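You operate a simulated robot arm through the tools that you are given. There is no shell and no other tool.

Carry out the task below with a simulated robot arm. There is one attempt and no reset: what you move stays moved.

TASK
Save the results to the stick with the program's number; put it back.
Fine: leave the results page showing.

Only the result counts: the job must be done as asked and must still hold three seconds after the hand-in. Knocking over, shifting, dropping, spilling or breaking anything else fails it.

THE ROBOT
A 7-joint arm with a two-finger parallel gripper, fixed in place. Base frame: the origin is at the foot of the arm, x ahead of it, y to its left, z up; the work surface is at about z = 1080. Readings come in mm, rad, newtons and seconds.
Its first joint turns from -2.897 to 2.897 rad. Payload 3.43 kg.
Tool frame: the origin (TCP) lies between the finger pads and is the grasp point; the fingertips stand 34 mm ahead of it; z points along the fingers, y is the line along which they close. The gripper opens to 128 mm. The fingers are 24 mm wide and 12 mm thick; the gripper's body (48 by 130 mm) begins 96 mm behind the TCP.
Orientation is told as [roll, pitch, yaw] about the base's x, y, z axes, in that order, counted from this pose: with the fingers straight down and closing along the base's y, the tool's x points along the base's -x, its y along +y and its z along -z.

THE INTERFACE
- The arm moves only by the tool jog_arm. Its argument "steps" is a list of rows, each a list of 7 numbers: the shift along the tool's x, y, z in mm, then the turn, a rotation vector about the tool's x, y, z in rad, then the finger opening in mm, from 0 to 128. In form: [[dx, dy, dz, ax, ay, az, jaw], ...]. A call has 1 to 20 rows; each row shifts and turns the commanded pose from where the row before left it, along the tool's axes as they then stand. Each row takes 0.2 s and may step no farther than 50 mm and 0.15 rad from the row before; otherwise, or with a gripper value out of range, the whole call is refused. A pose out of reach is approached as far as the arm can. The call stops where the force on the tool passes 40 N (or 10 N more than at its start, if that is more) or the arm is blocked; 0.2 s more then pass. Each finger travels about 153 mm/s and halts on what it meets, pressing with about 24 N; the grip force reading is that of the motor and also rises with nothing between the fingers. The clock runs only during rows and for 0.2 s after the last one: add rows that do not move to give the fingers time. It gives the time, the measured TCP pose, the force on the tool (base axes), the opening and the grip force at its end, in the units of the frame above (readings bear some noise), with the torque about the TCP (base axes, N m) and any sound that the robot's microphone picked up.
- Cameras (640 x 400 px; columns grow to the right, rows downward): "scene" is fixed at [44.9, 510.6, 1669]; the picture's right is [-0.09, -1.00, 0.00], its down [-0.57, 0.05, -0.82] and it looks along [0.81, -0.08, -0.58] (base axes); focal length 349 px, centre (320, 200). "wrist" rides on the gripper at [76, -11, -160] in the tool frame; the picture's right is [0.15, 0.99, 0.00], its down [-0.88, 0.13, -0.46] and it looks along [-0.45, 0.07, 0.89] (tool axes); focal length 234 px, centre (320, 200). There is no depth. A picture from a camera that has moved, and an enlarged one, comes with that camera's place and axes in the base frame and with its lens. The place of the scene camera against the robot may be out by one fixed shift of up to 25 mm in any direction.
- get_image(camera): a new picture of that camera. No time passes.
- zoom(camera, box): a new picture of the part [left, top, right, bottom] of that camera's present view, enlarged. No time passes.
- close_job(): hands the job in; it is judged then, once.

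Nothing tells you positions but the pictures and the camera data. Unless the task says otherwise, let go and move clear before handing in.

The tools are called after "Call:" as name(argument=value, ...) on one line, values as JSON. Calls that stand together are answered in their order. jog_arm: Moves the arm, as the interface text tells. Its arguments: {"type":"object","properties":{"steps":{"type":"array"}},"required":["steps"]} The other tools are called the same way: get_image (camera) takes a picture; zoom (camera, box) takes an enlarged picture of a part of a camera's view; close_job () hands the job in.

At the start:

```text
time_s: 0.0
tcp_pos: [467.7, 245.3, 1380.0]
orientation: [0.0, 0.0, 0.0]
ft_force: [0.4, 0.0, 0.8]
moment: [0.02, 0.02, -0.04]
width: 128.0
finger_force: 0.1
```

scene: 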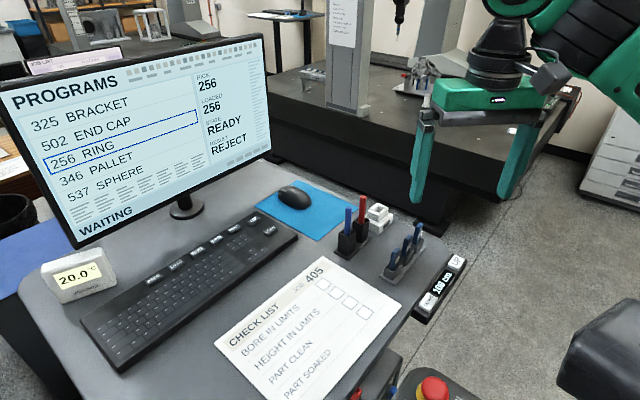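
wrist: 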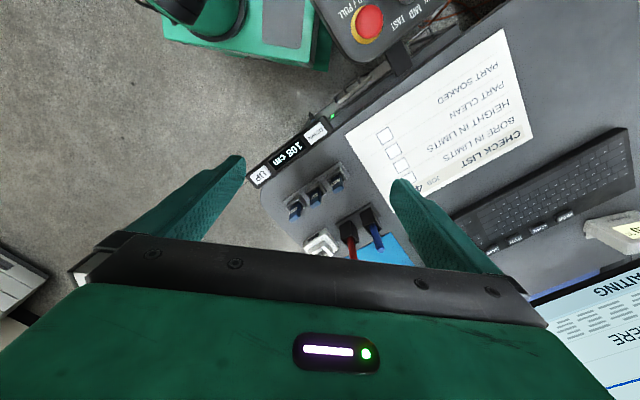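

I see a workstation with a monitor showing a PROGRAMS list, a keyboard with labelled keys, a rack of USB sticks, a white USB hub and a desk height control. First I'll zoom in on the details.

Call:
zoom(camera="scene", box=[0, 30, 280, 250])

Call:
zoom(camera="scene", box=[320, 180, 480, 330])

Call:
zoom(camera="scene", box=[70, 200, 310, 380])

Call:
zoom(camera="wrist", box=[240, 120, 440, 270])

Call:
zoom(camera="scene", box=[320, 300, 480, 400])

```text
1.82 times, centred on (140, 140) of scene
camera zoom: at [44.9, 510.6, 1669.0], right [-0.09, -1.0, 0.0], down [-0.57, 0.05, -0.82], along [0.81, -0.08, -0.58], focal length 635 px, centre (647, 309)
```

zoom: 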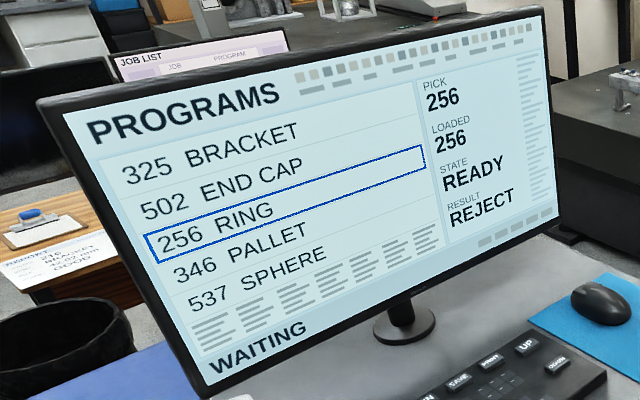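

```text
2.67 times, centred on (400, 255) of scene
camera zoom: at [44.9, 510.6, 1669.0], right [-0.09, -1.0, 0.0], down [-0.57, 0.05, -0.82], along [0.81, -0.08, -0.58], focal length 931 px, centre (107, 53)
```

zoom: 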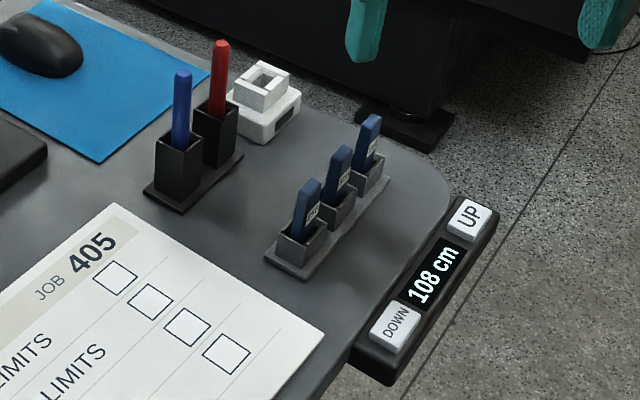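

```text
2.22 times, centred on (190, 290) of scene
camera zoom: at [44.9, 510.6, 1669.0], right [-0.09, -1.0, 0.0], down [-0.57, 0.05, -0.82], along [0.81, -0.08, -0.58], focal length 776 px, centre (609, 0)
```

zoom: 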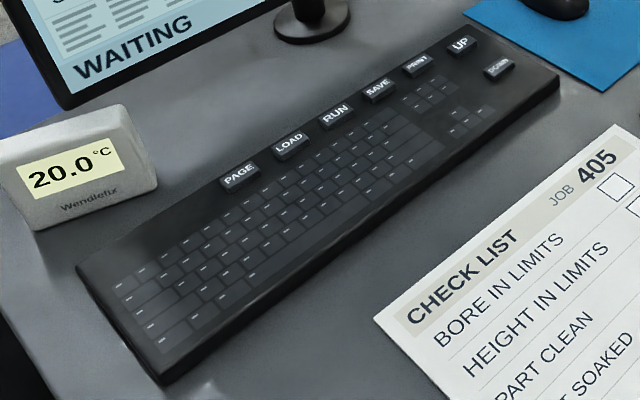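

```text
2.67 times, centred on (340, 195) of wrist
camera zoom: at [392.7, 233.0, 1539.6], right [-0.15, 0.99, 0.0], down [0.88, 0.13, 0.46], along [0.45, 0.07, -0.89], focal length 624 px, centre (267, 213)
```

zoom: 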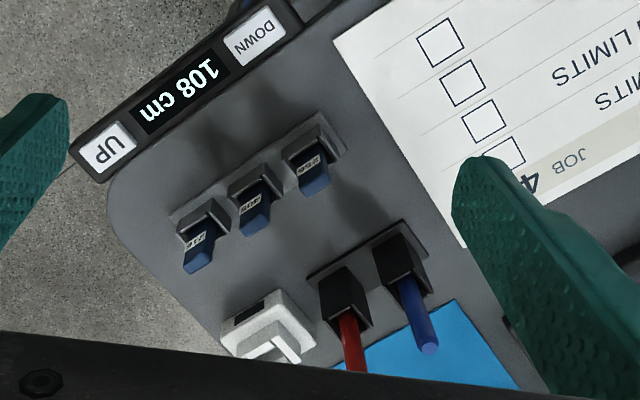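

```text
4.00 times, centred on (400, 350) of scene
camera zoom: at [44.9, 510.6, 1669.0], right [-0.09, -1.0, 0.0], down [-0.57, 0.05, -0.82], along [0.81, -0.08, -0.58], focal length 1397 px, centre (0, -400)
```

zoom: 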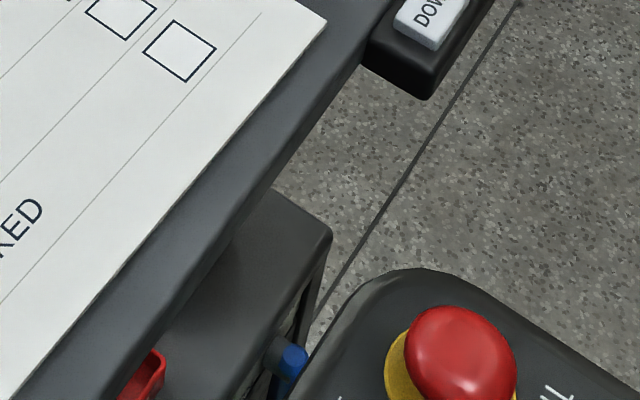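

The screen shows program 256 loaded, and the checklist says JOB 405. I'll zoom closer on the job list behind and on the stick labels.

Call:
zoom(camera="scene", box=[20, 40, 130, 80])

Call:
zoom(camera="scene", box=[380, 215, 430, 285])

Call:
zoom(camera="wrist", box=[280, 155, 355, 225])

Call:
zoom(camera="scene", box=[0, 120, 60, 190])

Call:
zoom(camera="scene", box=[340, 185, 410, 250])

Call:
zoom(camera="scene", box=[130, 200, 300, 290])

```text
5.82 times, centred on (75, 60) of scene
camera zoom: at [44.9, 510.6, 1669.0], right [-0.09, -1.0, 0.0], down [-0.57, 0.05, -0.82], along [0.81, -0.08, -0.58], focal length 2032 px, centre (1746, 1014)
```

zoom: 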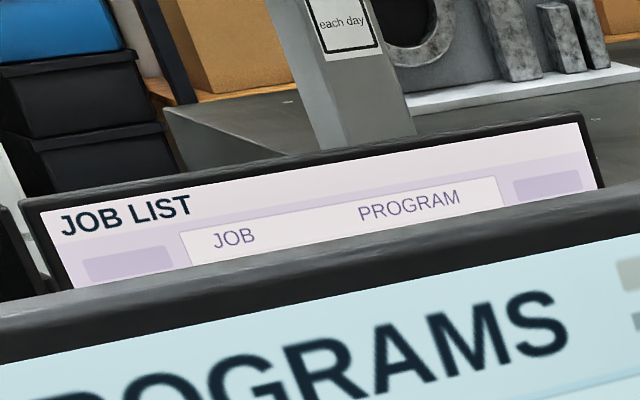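

```text
5.71 times, centred on (405, 250) of scene
camera zoom: at [44.9, 510.6, 1669.0], right [-0.09, -1.0, 0.0], down [-0.57, 0.05, -0.82], along [0.81, -0.08, -0.58], focal length 1996 px, centre (-166, -86)
```

zoom: 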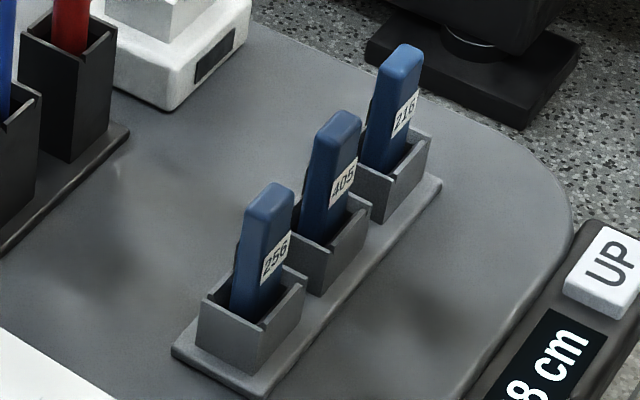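

```text
5.71 times, centred on (318, 190) of wrist
camera zoom: at [392.7, 233.0, 1539.6], right [-0.15, 0.99, 0.0], down [0.88, 0.13, 0.46], along [0.45, 0.07, -0.89], focal length 1338 px, centre (334, 257)
```

zoom: 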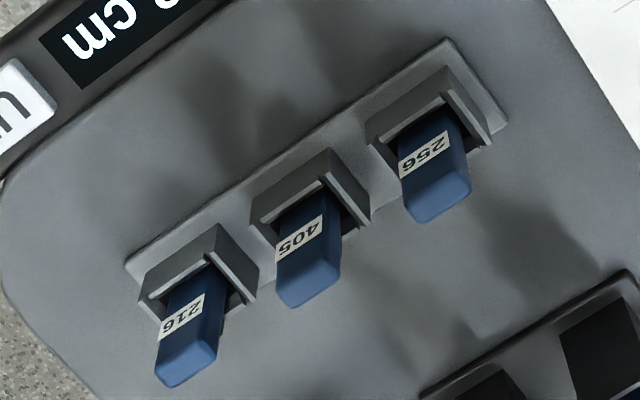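

```text
5.71 times, centred on (30, 155) of scene
camera zoom: at [44.9, 510.6, 1669.0], right [-0.09, -1.0, 0.0], down [-0.57, 0.05, -0.82], along [0.81, -0.08, -0.58], focal length 1996 px, centre (1977, 457)
```

zoom: 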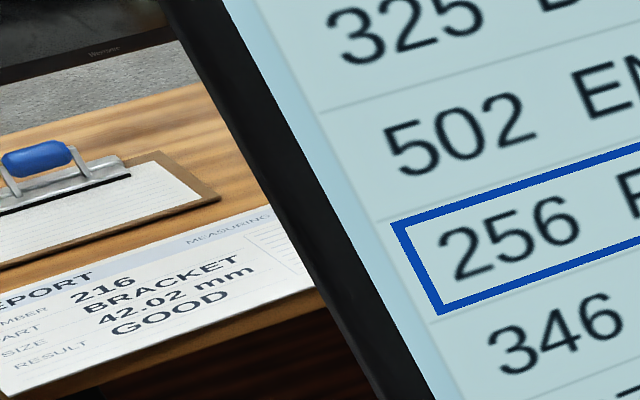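

```text
6.15 times, centred on (375, 218) of scene
camera zoom: at [44.9, 510.6, 1669.0], right [-0.09, -1.0, 0.0], down [-0.57, 0.05, -0.82], along [0.81, -0.08, -0.58], focal length 2149 px, centre (-18, 92)
```

zoom: 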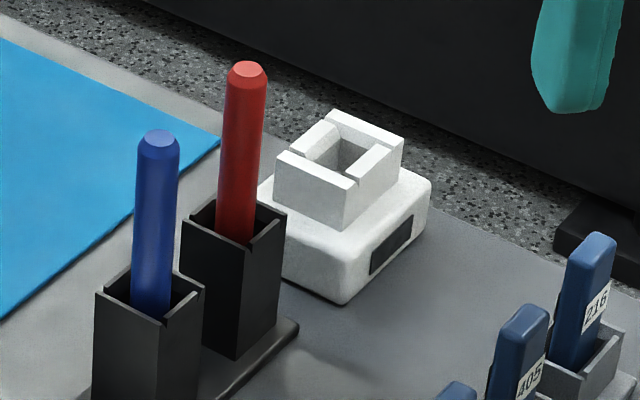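

```text
3.76 times, centred on (215, 245) of scene
camera zoom: at [44.9, 510.6, 1669.0], right [-0.09, -1.0, 0.0], down [-0.57, 0.05, -0.82], along [0.81, -0.08, -0.58], focal length 1315 px, centre (715, 31)
```

zoom: 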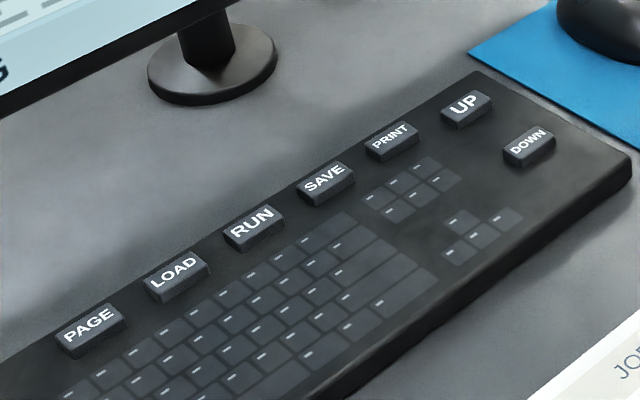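

The sticks read 256, 405 and 216; 256 is the loaded program's number. Next I'll zoom the wrist view on the keyboard to locate the keys.

Call:
zoom(camera="wrist", box=[440, 120, 640, 270])

Call:
zoom(camera="wrist", box=[200, 60, 480, 280])

```text
2.67 times, centred on (540, 195) of wrist
camera zoom: at [392.7, 233.0, 1539.6], right [-0.15, 0.99, 0.0], down [0.88, 0.13, 0.46], along [0.45, 0.07, -0.89], focal length 624 px, centre (-267, 213)
```

zoom: 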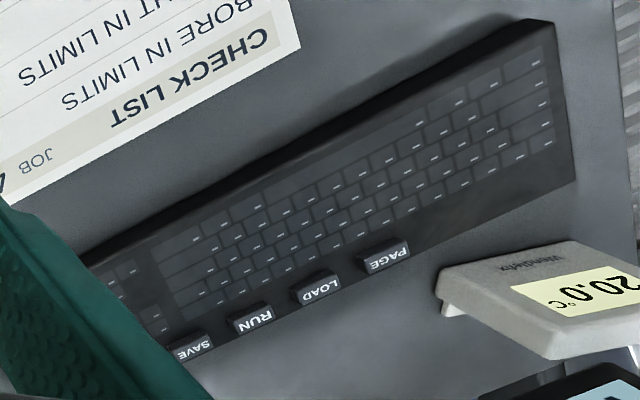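

```text
1.82 times, centred on (340, 170) of wrist
camera zoom: at [392.7, 233.0, 1539.6], right [-0.15, 0.99, 0.0], down [0.88, 0.13, 0.46], along [0.45, 0.07, -0.89], focal length 426 px, centre (284, 254)
```

zoom: 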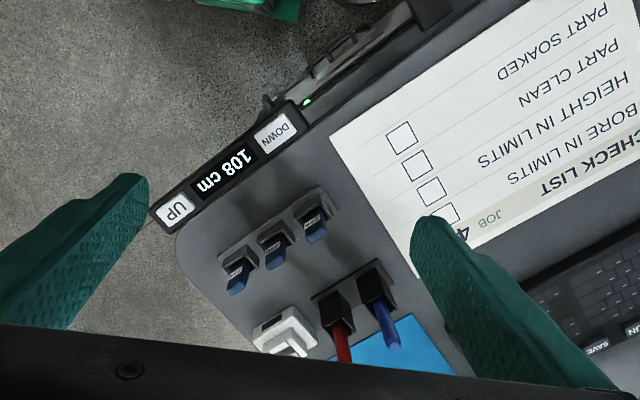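

The keys sit about 980–1000 mm from the base, and the stick rack runs diagonally with 256 nearest the checklist. I'll lower the wrist camera partway over the rack to look more closely.

Call:
jog_arm(steps=[[-23, 1, 25, 0, 0, 0, 128], [-23, 1, 25, 0, 0, 0, 128], [-23, 1, 25, 0, 0, 0, 128], [-23, 1, 25, 0, 0, 0, 128]])

Call:
get_image(camera="wrist")

Call:
zoom(camera="wrist", box=[230, 80, 430, 240])

Call:
get_image(camera="scene")

```text
time_s: 1.0
tcp_pos: [544.3, 250.7, 1287.6]
orientation: [0.001, -0.012, 0.003]
ft_force: [0.0, -0.6, 0.2]
moment: [0.04, -0.07, -0.01]
width: 128.1
finger_force: 0.1
```

```text
taken
camera wrist: at [466.5, 236.5, 1445.6], right [-0.15, 0.99, 0.0], down [0.87, 0.13, 0.47], along [0.46, 0.07, -0.88], focal length 234 px, centre (320, 200)
```

wrist: 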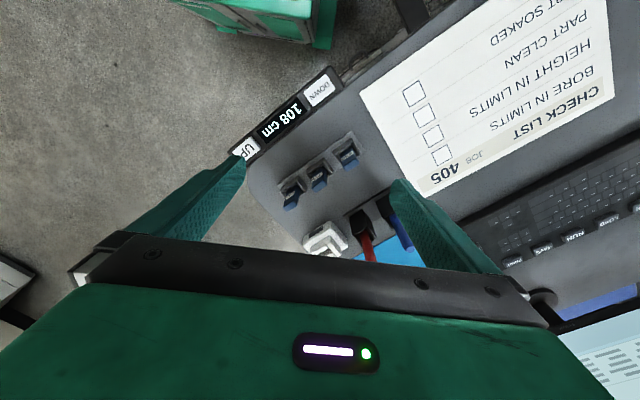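

```text
2.50 times, centred on (330, 160) of wrist
camera zoom: at [466.5, 236.5, 1445.6], right [-0.15, 0.99, 0.0], down [0.87, 0.13, 0.47], along [0.46, 0.07, -0.88], focal length 585 px, centre (295, 300)
```

zoom: 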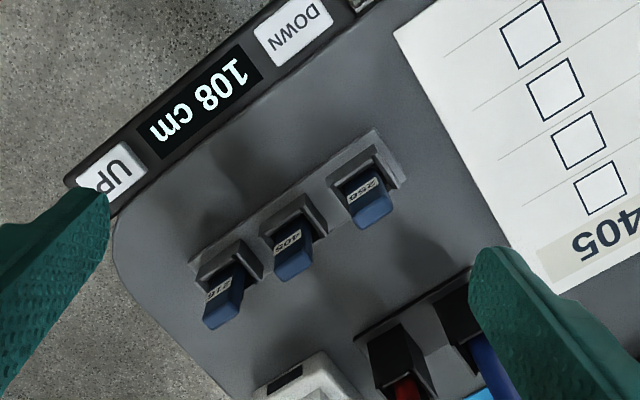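

```text
taken
```

scene: 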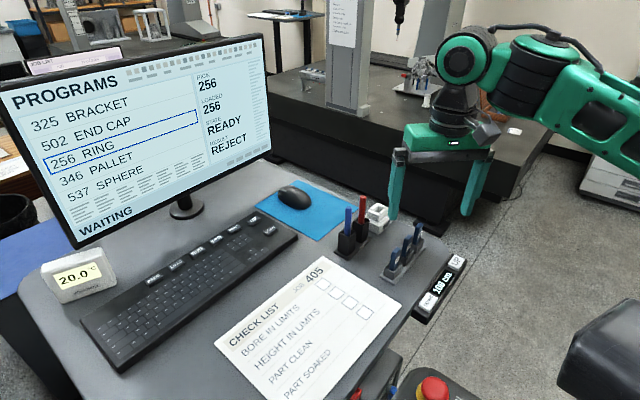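

The sticks' broad labelled faces look toward the robot side. I'll move forward, still well above everything, to inspect the white reader socket.

Call:
jog_arm(steps=[[-35, 2, 0, 0, 0, 0, 128], [-35, 2, 0, 0, 0, 0, 128], [-35, 2, 0, 0, 0, 0, 128], [-35, 2, 0, 0, 0, 0, 128], [0, 0, 0, 0, 0, 0, 128], [0, 0, 0, 0, 0, 0, 128]])

Call:
get_image(camera="wrist")

Call:
zoom(camera="wrist", box=[240, 100, 400, 230])

Call:
zoom(camera="wrist", box=[400, 80, 640, 280])

```text
time_s: 2.4
tcp_pos: [684.0, 257.8, 1290.7]
orientation: [0.003, -0.012, 0.001]
ft_force: [-0.4, -0.5, -0.6]
moment: [0.0, 0.02, 0.03]
width: 127.6
finger_force: 0.1
```

```text
taken
camera wrist: at [606.0, 244.1, 1448.2], right [-0.15, 0.99, 0.0], down [0.88, 0.13, 0.47], along [0.46, 0.07, -0.88], focal length 234 px, centre (320, 200)
```

wrist: 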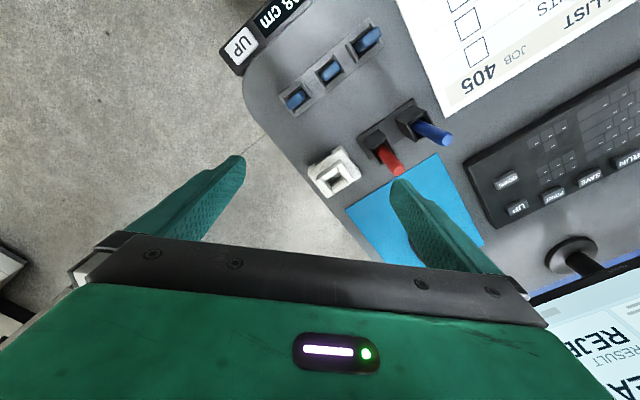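

```text
3.08 times, centred on (320, 165) of wrist
camera zoom: at [606.0, 244.1, 1448.2], right [-0.15, 0.99, 0.0], down [0.88, 0.13, 0.47], along [0.46, 0.07, -0.88], focal length 720 px, centre (320, 308)
```

zoom: 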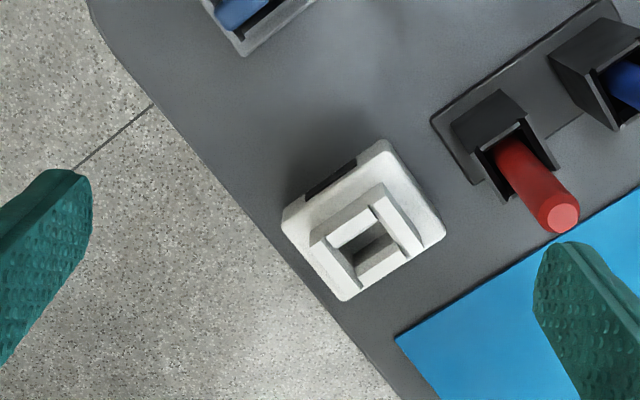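

```text
2.00 times, centred on (520, 180) of wrist
camera zoom: at [606.0, 244.1, 1448.2], right [-0.15, 0.99, 0.0], down [0.88, 0.13, 0.47], along [0.46, 0.07, -0.88], focal length 468 px, centre (-80, 240)
```

zoom: 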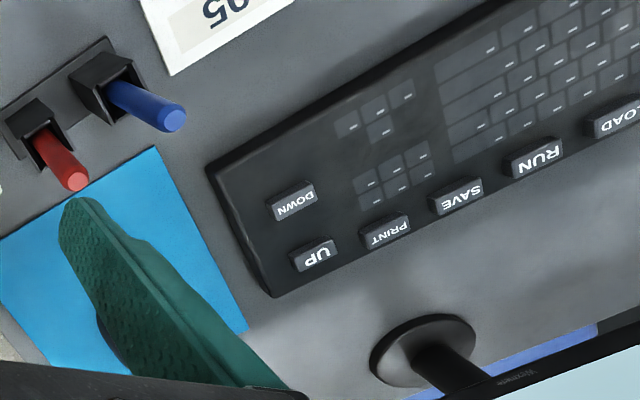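

The wrist view shows the white reader socket and the function keys well. I'll zoom further on the reader and the rack for their geometry.

Call:
zoom(camera="wrist", box=[295, 135, 375, 205])

Call:
zoom(camera="wrist", box=[270, 10, 400, 120])

```text
5.71 times, centred on (335, 170) of wrist
camera zoom: at [606.0, 244.1, 1448.2], right [-0.15, 0.99, 0.0], down [0.88, 0.13, 0.47], along [0.46, 0.07, -0.88], focal length 1338 px, centre (234, 371)
```

zoom: 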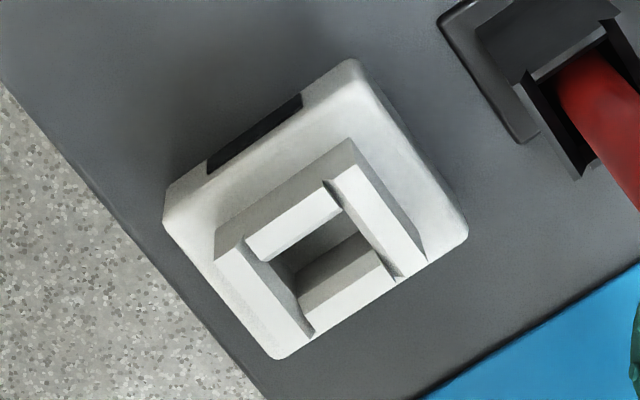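

```text
3.64 times, centred on (335, 65) of wrist
camera zoom: at [606.0, 244.1, 1448.2], right [-0.15, 0.99, 0.0], down [0.88, 0.13, 0.47], along [0.46, 0.07, -0.88], focal length 852 px, centre (266, 691)
```

zoom: 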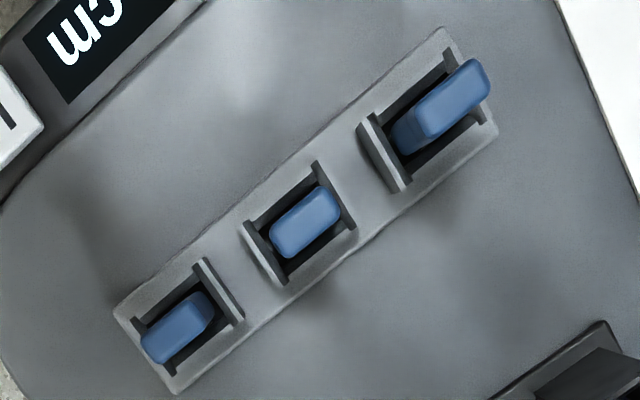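

Stick tops are at about z≈1155 with 256 near (562, 291), the reader socket is near (733, 282), and the PAGE key is near (577, 803, 1100). I want to see the results page before moving any stick, so I'll turn the tool 45° to match the desk and travel high over to the keyboard.

Call:
jog_arm(steps=[[0, 0, 0, 0, 0, -0.131, 128], [0, 0, 0, 0, 0, -0.131, 128], [0, 0, 0, 0, 0, -0.131, 128], [0, 0, 0, 0, 0, -0.131, 128], [0, 0, 0, 0, 0, -0.131, 128], [0, 0, 0, 0, 0, -0.131, 128], [0, 0, 0, 0, 0, 0, 128], [0, 0, 0, 0, 0, 0, 128]])

Call:
get_image(camera="wrist")

```text
time_s: 4.2
tcp_pos: [684.1, 257.7, 1289.0]
orientation: [-0.008, -0.009, 0.786]
ft_force: [0.2, 0.1, 0.1]
moment: [0.01, 0.0, -0.02]
width: 128.0
finger_force: 0.1
```

```text
taken
camera wrist: at [636.8, 194.5, 1448.1], right [-0.8, 0.59, -0.01], down [0.52, 0.72, 0.46], along [0.28, 0.37, -0.89], focal length 234 px, centre (320, 200)
```

wrist: 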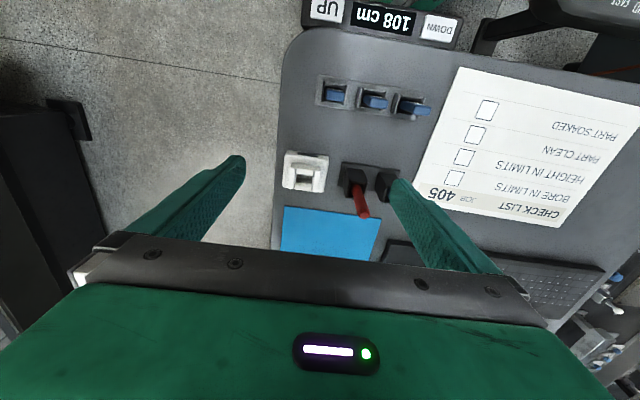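

The tool is now aligned with the desk axes. I'll travel across to hover over the PAGE side of the keyboard, staying high.

Call:
jog_arm(steps=[[-20, 38.4, 1, 0, 0, 0, 128], [-20, 38.4, 1, 0, 0, 0, 128], [-20, 38.4, 1, 0, 0, 0, 128], [-20, 38.4, 1, 0, 0, 0, 128], [-20, 38.4, 1, 0, 0, 0, 128], [-20, 38.4, 1, 0, 0, 0, 128], [-20, 38.4, 1, 0, 0, 0, 128], [-20, 38.4, 1, 0, 0, 0, 128], [-20, 38.4, 1, 0, 0, 0, 128], [-20, 38.4, 1, 0, 0, 0, 128], [-20, 38.4, 1, 0, 0, 0, 128], [-10, 38.4, 1, 0, 0, 0, 128], [0, 0, 0, 0, 0, 0, 128], [0, 0, 0, 0, 0, 0, 128]])

Call:
get_image(camera="wrist")

Call:
get_image(camera="scene")

```text
time_s: 4.6
tcp_pos: [657.5, 286.3, 1299.9]
orientation: [-0.016, -0.027, 0.79]
ft_force: [-1.9, 8.7, -13.5]
moment: [-0.84, -1.2, -0.75]
width: 127.8
finger_force: 0.1
stopped in row 1: the force on the tool passed its limit at 55 N (the readings are from after the stop); the commanded pose is now the measured one
```

```text
taken
camera wrist: at [608.4, 222.1, 1456.6], right [-0.81, 0.59, -0.02], down [0.51, 0.71, 0.48], along [0.3, 0.37, -0.88], focal length 234 px, centre (320, 200)
```

wrist: 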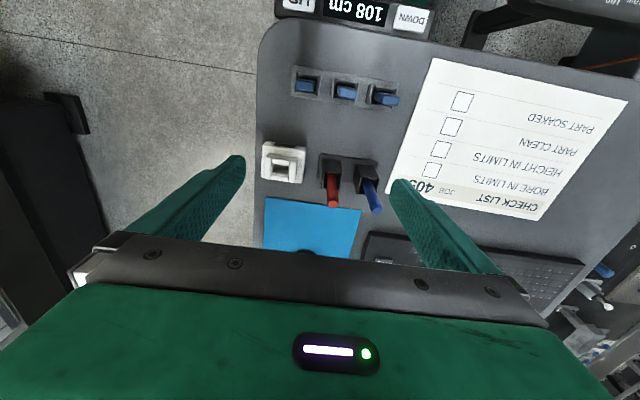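

```text
taken
```

scene: 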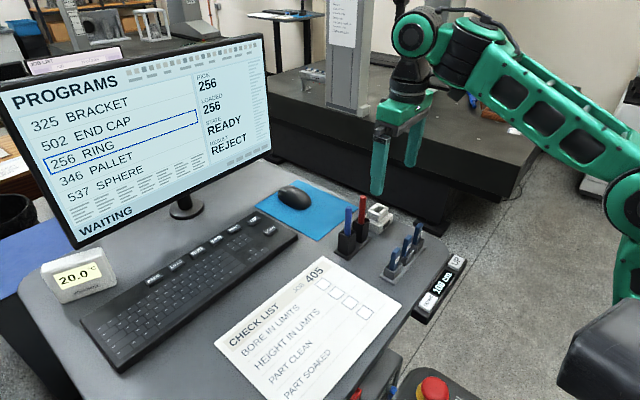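

The stop looks like a jerk from starting too fast, since nothing is near the gripper and the desk looks unchanged. I'll continue with smaller, ramped steps.

Call:
jog_arm(steps=[[0, 0, 0, 0, 0, 0, 128], [-3, 5, 0, 0, 0, 0, 128], [-6, 10, 0, 0, 0, 0, 128], [-9, 16, 0, 0, 0, 0, 128], [-12, 22, 0, 0, 0, 0, 128], [-13, 24, 0, 0, 0, 0, 128], [-13, 24, 0, 0, 0, 0, 128], [-13, 24, 0, 0, 0, 0, 128], [-9, 16, 0, 0, 0, 0, 128], [-5, 8, 0, 0, 0, 0, 128], [0, 0, 0, 0, 0, 0, 128], [0, 0, 0, 0, 0, 0, 128]])

```text
time_s: 5.3
tcp_pos: [641.0, 295.4, 1307.8]
orientation: [-0.025, -0.039, 0.796]
ft_force: [10.3, 14.0, -34.5]
moment: [-0.28, 0.15, -0.06]
width: 128.0
finger_force: 0.1
stopped in row 3: the force on the tool passed its limit at 48 N (the readings are from after the stop); the commanded pose is now the measured one
```

The force reading persists, so something may actually be touching. I'll stop and look.

Call:
get_image(camera="scene")

Call:
get_image(camera="wrist")

Call:
zoom(camera="scene", box=[320, 0, 640, 200])

Call:
jog_arm(steps=[[0, 0, 0, 0, 0, 0, 128]])

```text
taken
```

scene: 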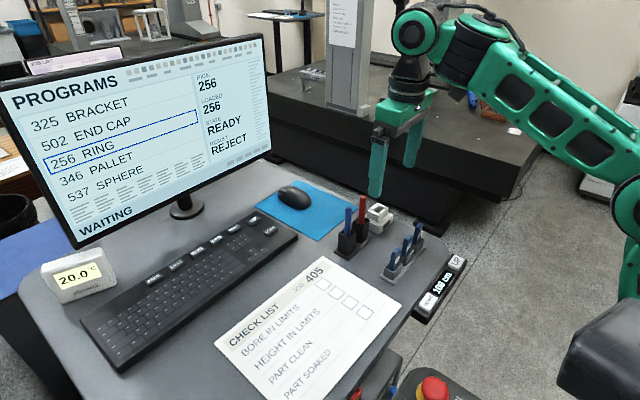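

```text
taken
camera wrist: at [589.0, 229.7, 1463.7], right [-0.81, 0.59, -0.03], down [0.5, 0.72, 0.49], along [0.31, 0.38, -0.87], focal length 234 px, centre (320, 200)
```

wrist: 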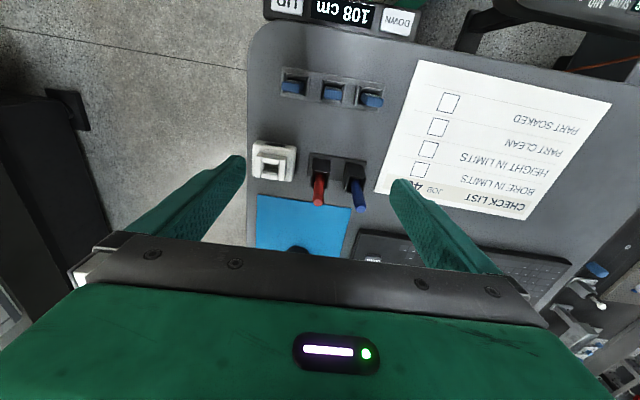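

```text
2.00 times, centred on (480, 100) of scene
camera zoom: at [44.9, 510.6, 1669.0], right [-0.09, -1.0, 0.0], down [-0.57, 0.05, -0.82], along [0.81, -0.08, -0.58], focal length 698 px, centre (0, 400)
```

zoom: 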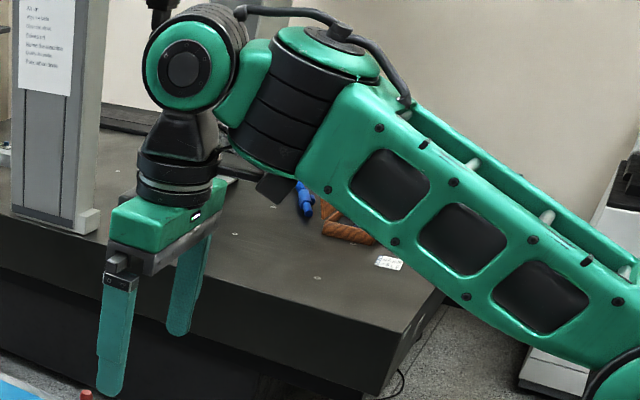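

```text
time_s: 5.7
tcp_pos: [642.6, 295.6, 1305.6]
orientation: [-0.024, -0.036, 0.796]
ft_force: [8.9, 22.4, -41.5]
moment: [-1.2, -0.58, -0.54]
width: 128.0
finger_force: 0.0
```

The steady force comes from the wrist camera housing touching the underside of the arm's own forearm, not from anything on the desk. I'll back away the way I came, then choose an orientation that avoids this.

Call:
jog_arm(steps=[[0, -6, 3, 0, 0, 0, 128], [0, -10, 4, 0, 0, 0, 128], [0, -12, 4, 0, 0, 0, 128], [0, -12, 3, 0, 0, 0, 128], [0, -10, 2, 0, 0, 0, 128], [0, 0, 0, 0, 0, 0, 128], [0, 0, 0, 0, 0, 0, 128]])

Call:
zoom(camera="scene", box=[320, 0, 640, 200])

```text
time_s: 7.3
tcp_pos: [678.1, 259.6, 1291.4]
orientation: [-0.025, -0.033, 0.795]
ft_force: [-0.4, 0.4, -0.4]
moment: [0.02, 0.0, 0.01]
width: 128.0
finger_force: 0.0
```

```text
2.00 times, centred on (480, 100) of scene
camera zoom: at [44.9, 510.6, 1669.0], right [-0.09, -1.0, 0.0], down [-0.57, 0.05, -0.82], along [0.81, -0.08, -0.58], focal length 698 px, centre (0, 400)
```

zoom: 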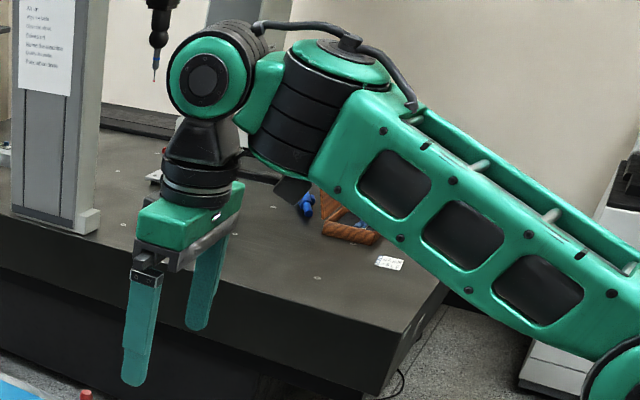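

Free again. I'll turn back to yaw 0, which was clear earlier, level the tool, and then travel across with gentle steps.

Call:
jog_arm(steps=[[0, 0, 0, 0, 0, 0.1, 128], [0, 0, 0, 0, 0, 0.14, 128], [0, 0, 0, 0, 0, 0.14, 128], [0, 0, 0, 0, 0, 0.14, 128], [0, 0, 0, 0, 0, 0.14, 128], [0, 0, 0, 0, 0, 0.135, 128], [0, 0, 0, 0, 0, 0, 128], [0, 0, 0, 0, 0, 0, 128]])

```text
time_s: 9.1
tcp_pos: [679.3, 260.2, 1291.2]
orientation: [0.008, -0.041, 0.001]
ft_force: [0.4, -0.3, 1.2]
moment: [0.0, 0.0, -0.01]
width: 127.8
finger_force: 0.0
```

Call:
jog_arm(steps=[[1.6, 6, 0, 0, 0, 0, 128], [3, 12, 0, 0, 0, 0, 128], [4.7, 18, 0, 0, 0, 0, 128], [6, 24, 0, 0, 0, 0, 128], [7, 28, 0, 0, 0, 0, 128], [8, 30, 0, 0, 0, 0, 128], [8, 30, 0, 0, 0, 0, 128], [8, 30, 0, 0, 0, 0, 128], [8, 30, 0, 0, 0, 0, 128], [8, 30, 0, 0, 0, 0, 128], [8, 30, 0, 0, 0, 0, 128], [8, 30, 0, 0, 0, 0, 128], [8, 30, 0, 0, 0, 0, 128], [7, 28, 0, 0, 0, 0, 128], [6, 24, 0, 0, 0, 0, 128], [5, 18, 0, 0, 0, 0, 128], [3, 12, 0, 0, 0, 0, 128], [2, 6, 0, 0, 0, 0, 128], [0, 0, 0, 0, 0, 0, 128], [0, 0, 0, 0, 0, 0, 128]])

Call:
get_image(camera="wrist")

Call:
get_image(camera="scene")

```text
time_s: 13.3
tcp_pos: [627.0, 459.0, 1291.8]
orientation: [0.009, -0.04, 0.0]
ft_force: [-0.3, 0.8, -0.8]
moment: [0.0, -0.02, 0.01]
width: 127.9
finger_force: 0.1
out of reach, approached as far as the arm can: row 9, 10, 11, 12, 13, 14, 15, 16, 17, 18
```

```text
taken
camera wrist: at [545.3, 444.2, 1446.2], right [-0.15, 0.99, 0.0], down [0.86, 0.13, 0.49], along [0.49, 0.07, -0.87], focal length 234 px, centre (320, 200)
```

wrist: 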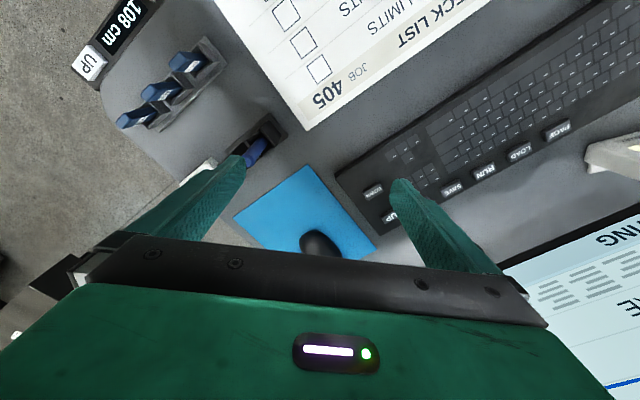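

```text
taken
```

scene: 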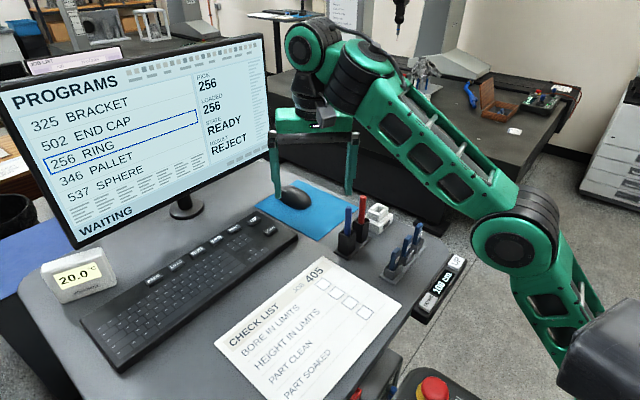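

The arm reported the pose out of reach at this height, so reach is shorter when high. I'll tilt the fingers outward, which moves the wrist inward and gives room, and check.

Call:
jog_arm(steps=[[0, 0, 0, -0.03, -0.04, 0, 128], [0, 0, 0, -0.06, -0.08, 0, 128], [0, 0, 0, -0.06, -0.08, 0, 128], [0, 0, 0, -0.03, -0.04, 0, 128], [0, 0, 0, 0, 0, 0, 128], [0, 0, 0, 0, 0, 0, 128]])

Call:
get_image(camera="scene")

```text
time_s: 14.7
tcp_pos: [627.9, 458.4, 1290.1]
orientation: [0.195, -0.277, -0.023]
ft_force: [-0.9, 0.7, 0.6]
moment: [-0.03, 0.02, 0.01]
width: 127.8
finger_force: 0.1
```

```text
taken
```

scene: 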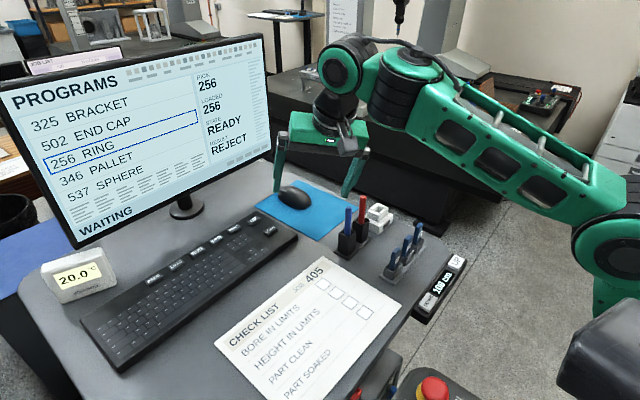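

The tilt worked and gives room. I'll check clearance between camera and forearm before moving on.

Call:
zoom(camera="scene", box=[240, 10, 480, 210])

Call:
get_image(camera="wrist")

```text
2.00 times, centred on (360, 110) of scene
camera zoom: at [44.9, 510.6, 1669.0], right [-0.09, -1.0, 0.0], down [-0.57, 0.05, -0.82], along [0.81, -0.08, -0.58], focal length 698 px, centre (240, 380)
```

zoom: 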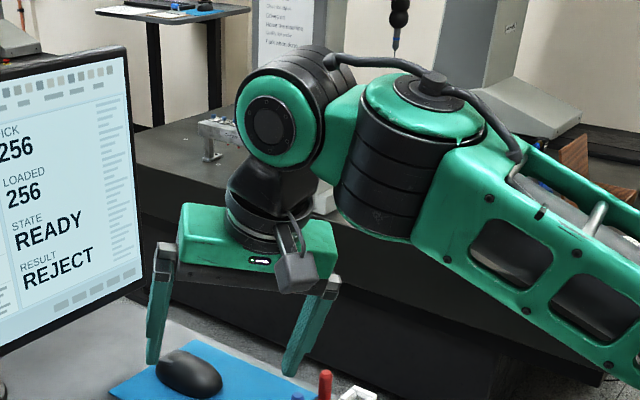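

```text
taken
camera wrist: at [510.7, 417.8, 1417.4], right [-0.17, 0.98, 0.14], down [0.72, 0.02, 0.7], along [0.68, 0.22, -0.7], focal length 234 px, centre (320, 200)
```

wrist: 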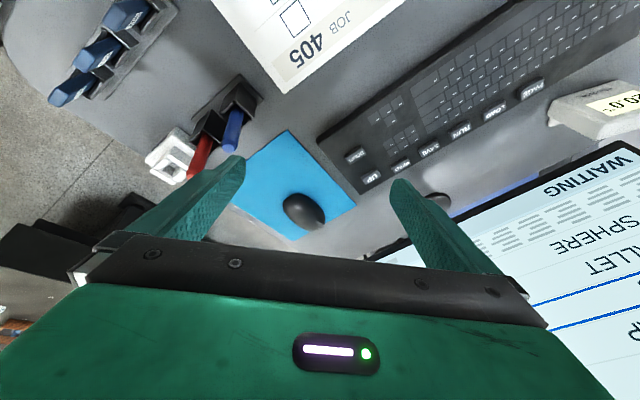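

The camera is clear of the forearm now. I'll continue toward the PAGE side of the keyboard with ramped steps, descending slightly.

Call:
jog_arm(steps=[[2.9, 7, 1.5, 0, 0, 0, 128], [5.9, 14.1, 3, 0, 0, 0, 128], [8.8, 21.1, 4.5, 0, 0, 0, 128], [11.8, 28.2, 6, 0, 0, 0, 128], [12.8, 30.5, 6.5, 0, 0, 0, 128], [12.8, 30.5, 6.5, 0, 0, 0, 128], [12.8, 30.5, 6.5, 0, 0, 0, 128], [11.8, 28.2, 6, 0, 0, 0, 128], [8.8, 21.1, 4.5, 0, 0, 0, 128], [5.9, 14.1, 3, 0, 0, 0, 128], [3.9, 9.4, 2, 0, 0, 0, 128], [0, 0, 0, 0, 0, 0, 128], [0, 0, 0, 0, 0, 0, 128]])

Call:
get_image(camera="wrist")

Call:
get_image(camera="scene")

```text
time_s: 17.5
tcp_pos: [526.0, 658.5, 1231.7]
orientation: [0.193, -0.279, -0.023]
ft_force: [-0.3, 0.1, 0.0]
moment: [0.04, -0.02, -0.02]
width: 128.2
finger_force: 0.0
out of reach, approached as far as the arm can: row 7, 8, 9, 10, 11
```

```text
taken
camera wrist: at [409.8, 618.2, 1358.5], right [-0.17, 0.98, 0.14], down [0.72, 0.02, 0.7], along [0.68, 0.22, -0.7], focal length 234 px, centre (320, 200)
```

wrist: 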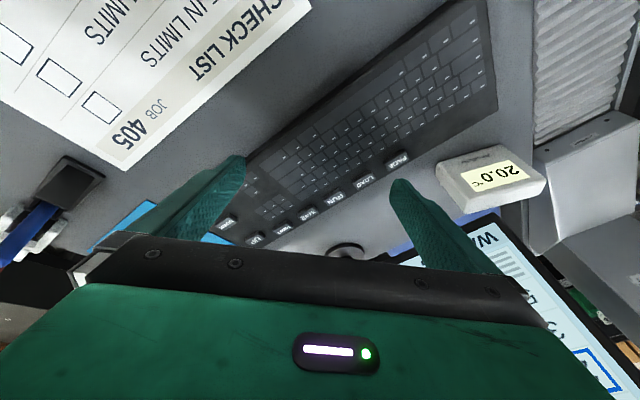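

```text
taken
```

scene: 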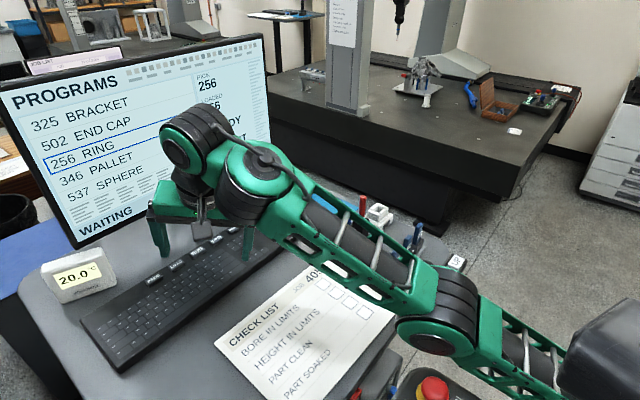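

The arm slid to the edge of its reach again at this height, so reach should grow lower down. I'll align the tool's tilt with the arm direction by turning about the tool axis, then descend outward.

Call:
jog_arm(steps=[[0, 0, 0, 0, 0, -0.06, 128], [0, 0, 0, 0, 0, -0.12, 128], [0, 0, 0, 0, 0, -0.12, 128], [0, 0, 0, 0, 0, -0.12, 128], [0, 0, 0, 0, 0, -0.12, 128], [0, 0, 0, 0, 0, -0.06, 128], [0, 0, 0, 0, 0, 0, 128], [0, 0, 0, 0, 0, 0, 128]])

Call:
get_image(camera="scene")

Call:
get_image(camera="wrist")

```text
time_s: 19.3
tcp_pos: [526.5, 659.2, 1231.9]
orientation: [-0.005, -0.337, 0.606]
ft_force: [0.1, 0.4, 0.3]
moment: [0.0, 0.01, -0.01]
width: 128.1
finger_force: 0.1
```

```text
taken
```

scene: 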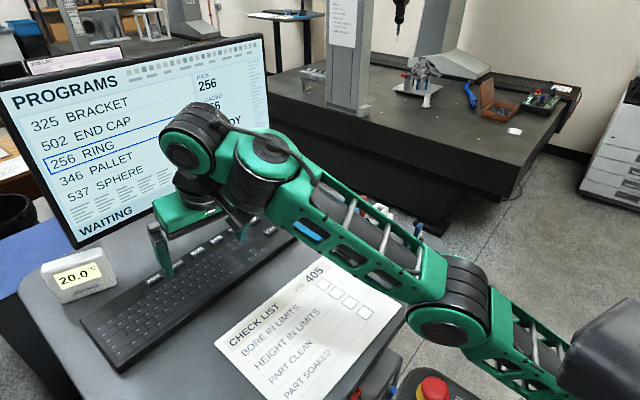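

```text
taken
camera wrist: at [430.3, 578.0, 1356.9], right [-0.68, 0.74, -0.05], down [0.48, 0.5, 0.72], along [0.56, 0.46, -0.69], focal length 234 px, centre (320, 200)
```

wrist: 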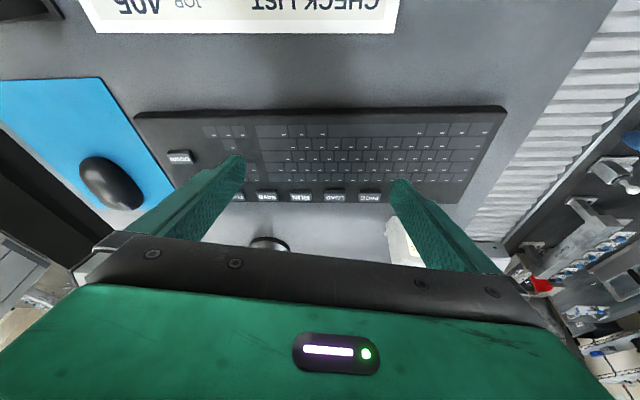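

The tool now aligns with the keyboard, and PAGE computes to about (577, 800, 1100). I'll turn slightly more and tilt further outward for reach, then look again.

Call:
jog_arm(steps=[[0, 0, 0, -0.03, 0, -0.085, 128], [0, 0, 0, -0.03, 0, -0.085, 128], [0, 0, 0, 0, -0.07, 0, 128], [0, 0, 0, 0, -0.07, 0, 128], [0, 0, 0, 0, 0, 0, 60], [0, 0, 0, 0, 0, 0, 0], [0, 0, 0, 0, 0, 0, 0], [0, 0, 0, 0, 0, 0, 0]])

Call:
get_image(camera="wrist")

```text
time_s: 21.1
tcp_pos: [525.9, 659.5, 1232.2]
orientation: [-0.004, -0.476, 0.784]
ft_force: [1.0, -1.0, 0.2]
moment: [-0.02, 0.01, 0.0]
width: 0.1
finger_force: 24.3
```

```text
taken
camera wrist: at [434.7, 550.1, 1338.1], right [-0.79, 0.61, -0.07], down [0.31, 0.5, 0.81], along [0.53, 0.62, -0.58], focal length 234 px, centre (320, 200)
```

wrist: 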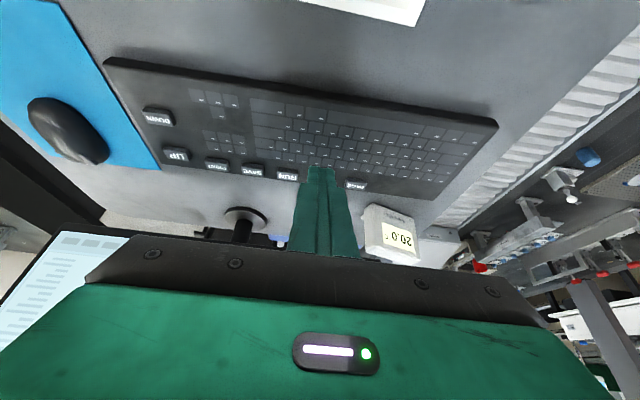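

The fingers are closed for pressing. I'll go halfway to a hover over PAGE and check how the arm tracks.

Call:
jog_arm(steps=[[-4, 3.2, 5.3, 0, 0, 0, 0], [-8, 6.3, 10.6, 0, 0, 0, 0], [-12, 9.5, 15.8, 0, 0, 0, 0], [-12, 9.5, 15.8, 0, 0, 0, 0], [-8, 6.3, 10.6, 0, 0, 0, 0], [-4, 3.2, 5.3, 0, 0, 0, 0], [0, 0, 0, 0, 0, 0, 0], [0, 0, 0, 0, 0, 0, 0]])

Call:
get_image(camera="wrist")

Call:
get_image(camera="scene")

```text
time_s: 22.9
tcp_pos: [547.4, 728.0, 1191.1]
orientation: [-0.003, -0.476, 0.784]
ft_force: [-0.5, 0.8, -0.5]
moment: [-0.02, 0.01, 0.0]
width: 0.0
finger_force: 23.6
out of reach, approached as far as the arm can: row 5
```

```text
taken
camera wrist: at [455.4, 620.0, 1297.8], right [-0.79, 0.61, -0.07], down [0.31, 0.5, 0.81], along [0.53, 0.62, -0.58], focal length 234 px, centre (320, 200)
```

wrist: 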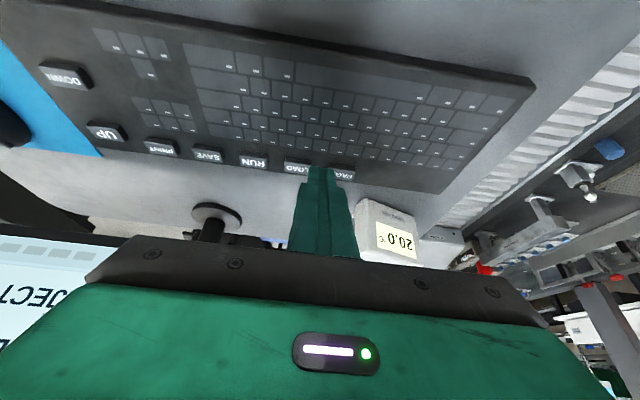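

```text
taken
```

scene: 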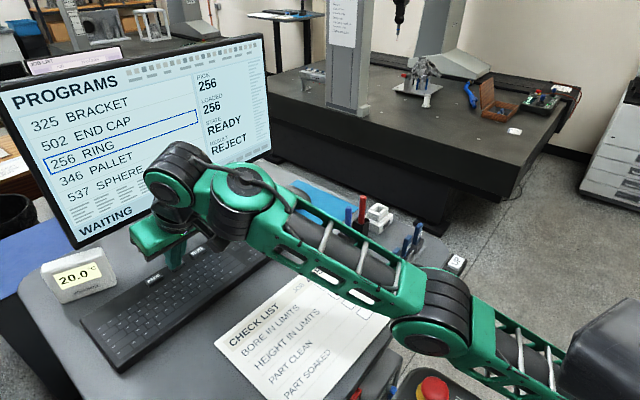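

The arm is tracking its reach limit but moves on as it gets lower. I'll continue in small steps toward PAGE, staying about 25 mm above the keys.

Call:
jog_arm(steps=[[-3, 2, 4, 0, 0, 0, 0], [-6, 4, 8, 0, 0, 0, 0], [-8, 5, 12, 0, 0, 0, 0], [-6, 4, 10, 0, 0, 0, 0], [-3, 2, 5, 0, 0, 0, 0], [0, 0, 0, 0, 0, 0, 0], [0, 0, 0, 0, 0, 0, 0]])

Call:
get_image(camera="wrist")

```text
time_s: 24.5
tcp_pos: [555.2, 744.9, 1160.0]
orientation: [-0.005, -0.477, 0.785]
ft_force: [-0.2, -0.2, -0.1]
moment: [-0.02, -0.03, -0.03]
width: 0.0
finger_force: 24.2
out of reach, approached as far as the arm can: row 1, 2, 3, 4, 5
```

```text
taken
camera wrist: at [463.1, 635.9, 1266.3], right [-0.79, 0.61, -0.07], down [0.31, 0.5, 0.81], along [0.53, 0.62, -0.58], focal length 234 px, centre (320, 200)
```

wrist: 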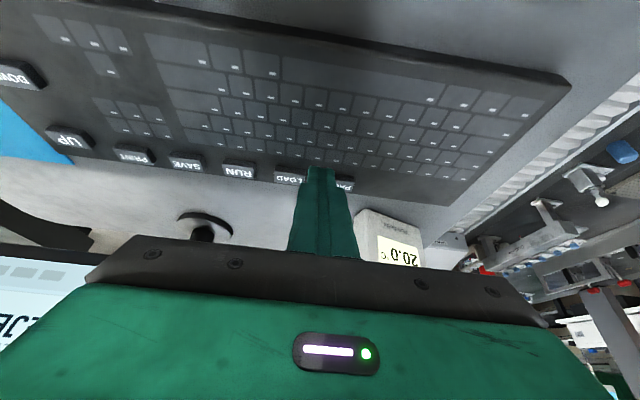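

With this tilt the tip still falls about 45 mm short of PAGE. I'll tilt further outward (to about 0.8 rad), which pulls the wrist in and gives more reach.

Call:
jog_arm(steps=[[0, 0, 0, 0, -0.06, 0, 0], [0, 0, 0, 0, -0.1, 0, 0], [0, 0, 0, 0, -0.1, 0, 0], [0, 0, 0, 0, -0.06, 0, 0], [0, 0, 0, 0, 0, 0, 0], [0, 0, 0, 0, 0, 0, 0]])

Call:
get_image(camera="wrist")

Call:
get_image(camera="scene")

```text
time_s: 25.9
tcp_pos: [554.0, 743.8, 1159.0]
orientation: [-0.005, -0.798, 0.787]
ft_force: [0.1, 0.6, -0.4]
moment: [0.01, 0.02, -0.01]
width: 0.1
finger_force: 23.8
```

```text
taken
camera wrist: at [444.0, 615.9, 1215.8], right [-0.77, 0.63, -0.11], down [0.11, 0.3, 0.95], along [0.63, 0.72, -0.3], focal length 234 px, centre (320, 200)
```

wrist: 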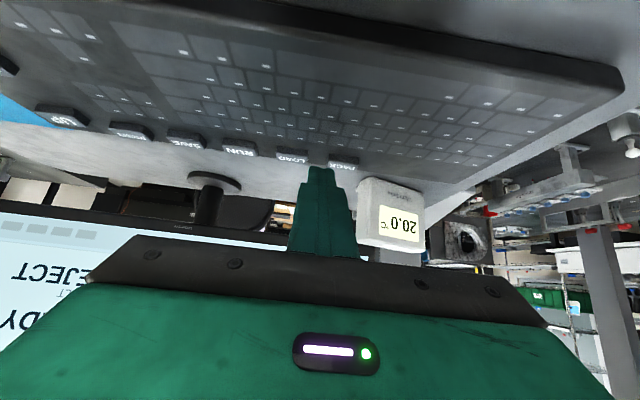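

```text
taken
```

scene: 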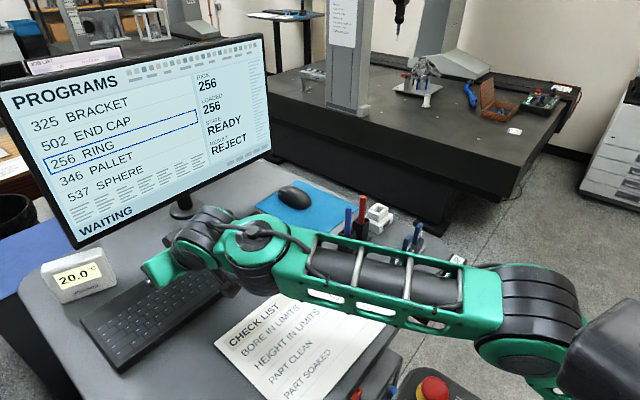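

The arm is low but clear, and PAGE is just right of the fingertips in view. I'll zoom on the tip and keys to align.

Call:
zoom(camera="wrist", box=[240, 110, 400, 210])

Call:
zoom(camera="scene", box=[70, 190, 310, 340])

```text
4.00 times, centred on (320, 160) of wrist
camera zoom: at [444.0, 615.9, 1215.8], right [-0.77, 0.63, -0.11], down [0.11, 0.3, 0.95], along [0.63, 0.72, -0.3], focal length 937 px, centre (320, 360)
```

zoom: 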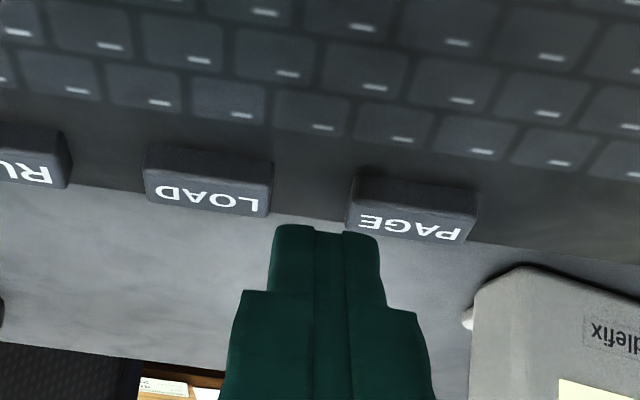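

```text
2.67 times, centred on (190, 265) of scene
camera zoom: at [44.9, 510.6, 1669.0], right [-0.09, -1.0, 0.0], down [-0.57, 0.05, -0.82], along [0.81, -0.08, -0.58], focal length 931 px, centre (667, 27)
```

zoom: 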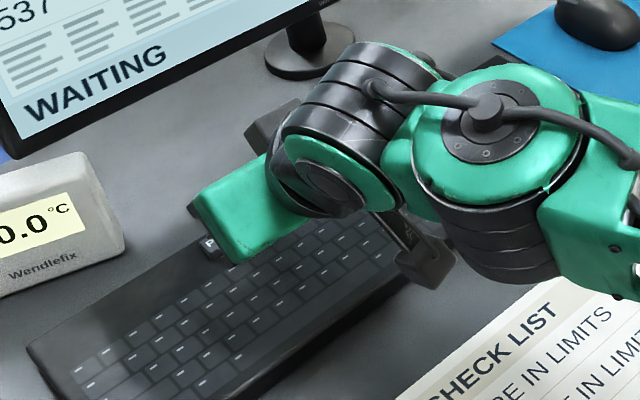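

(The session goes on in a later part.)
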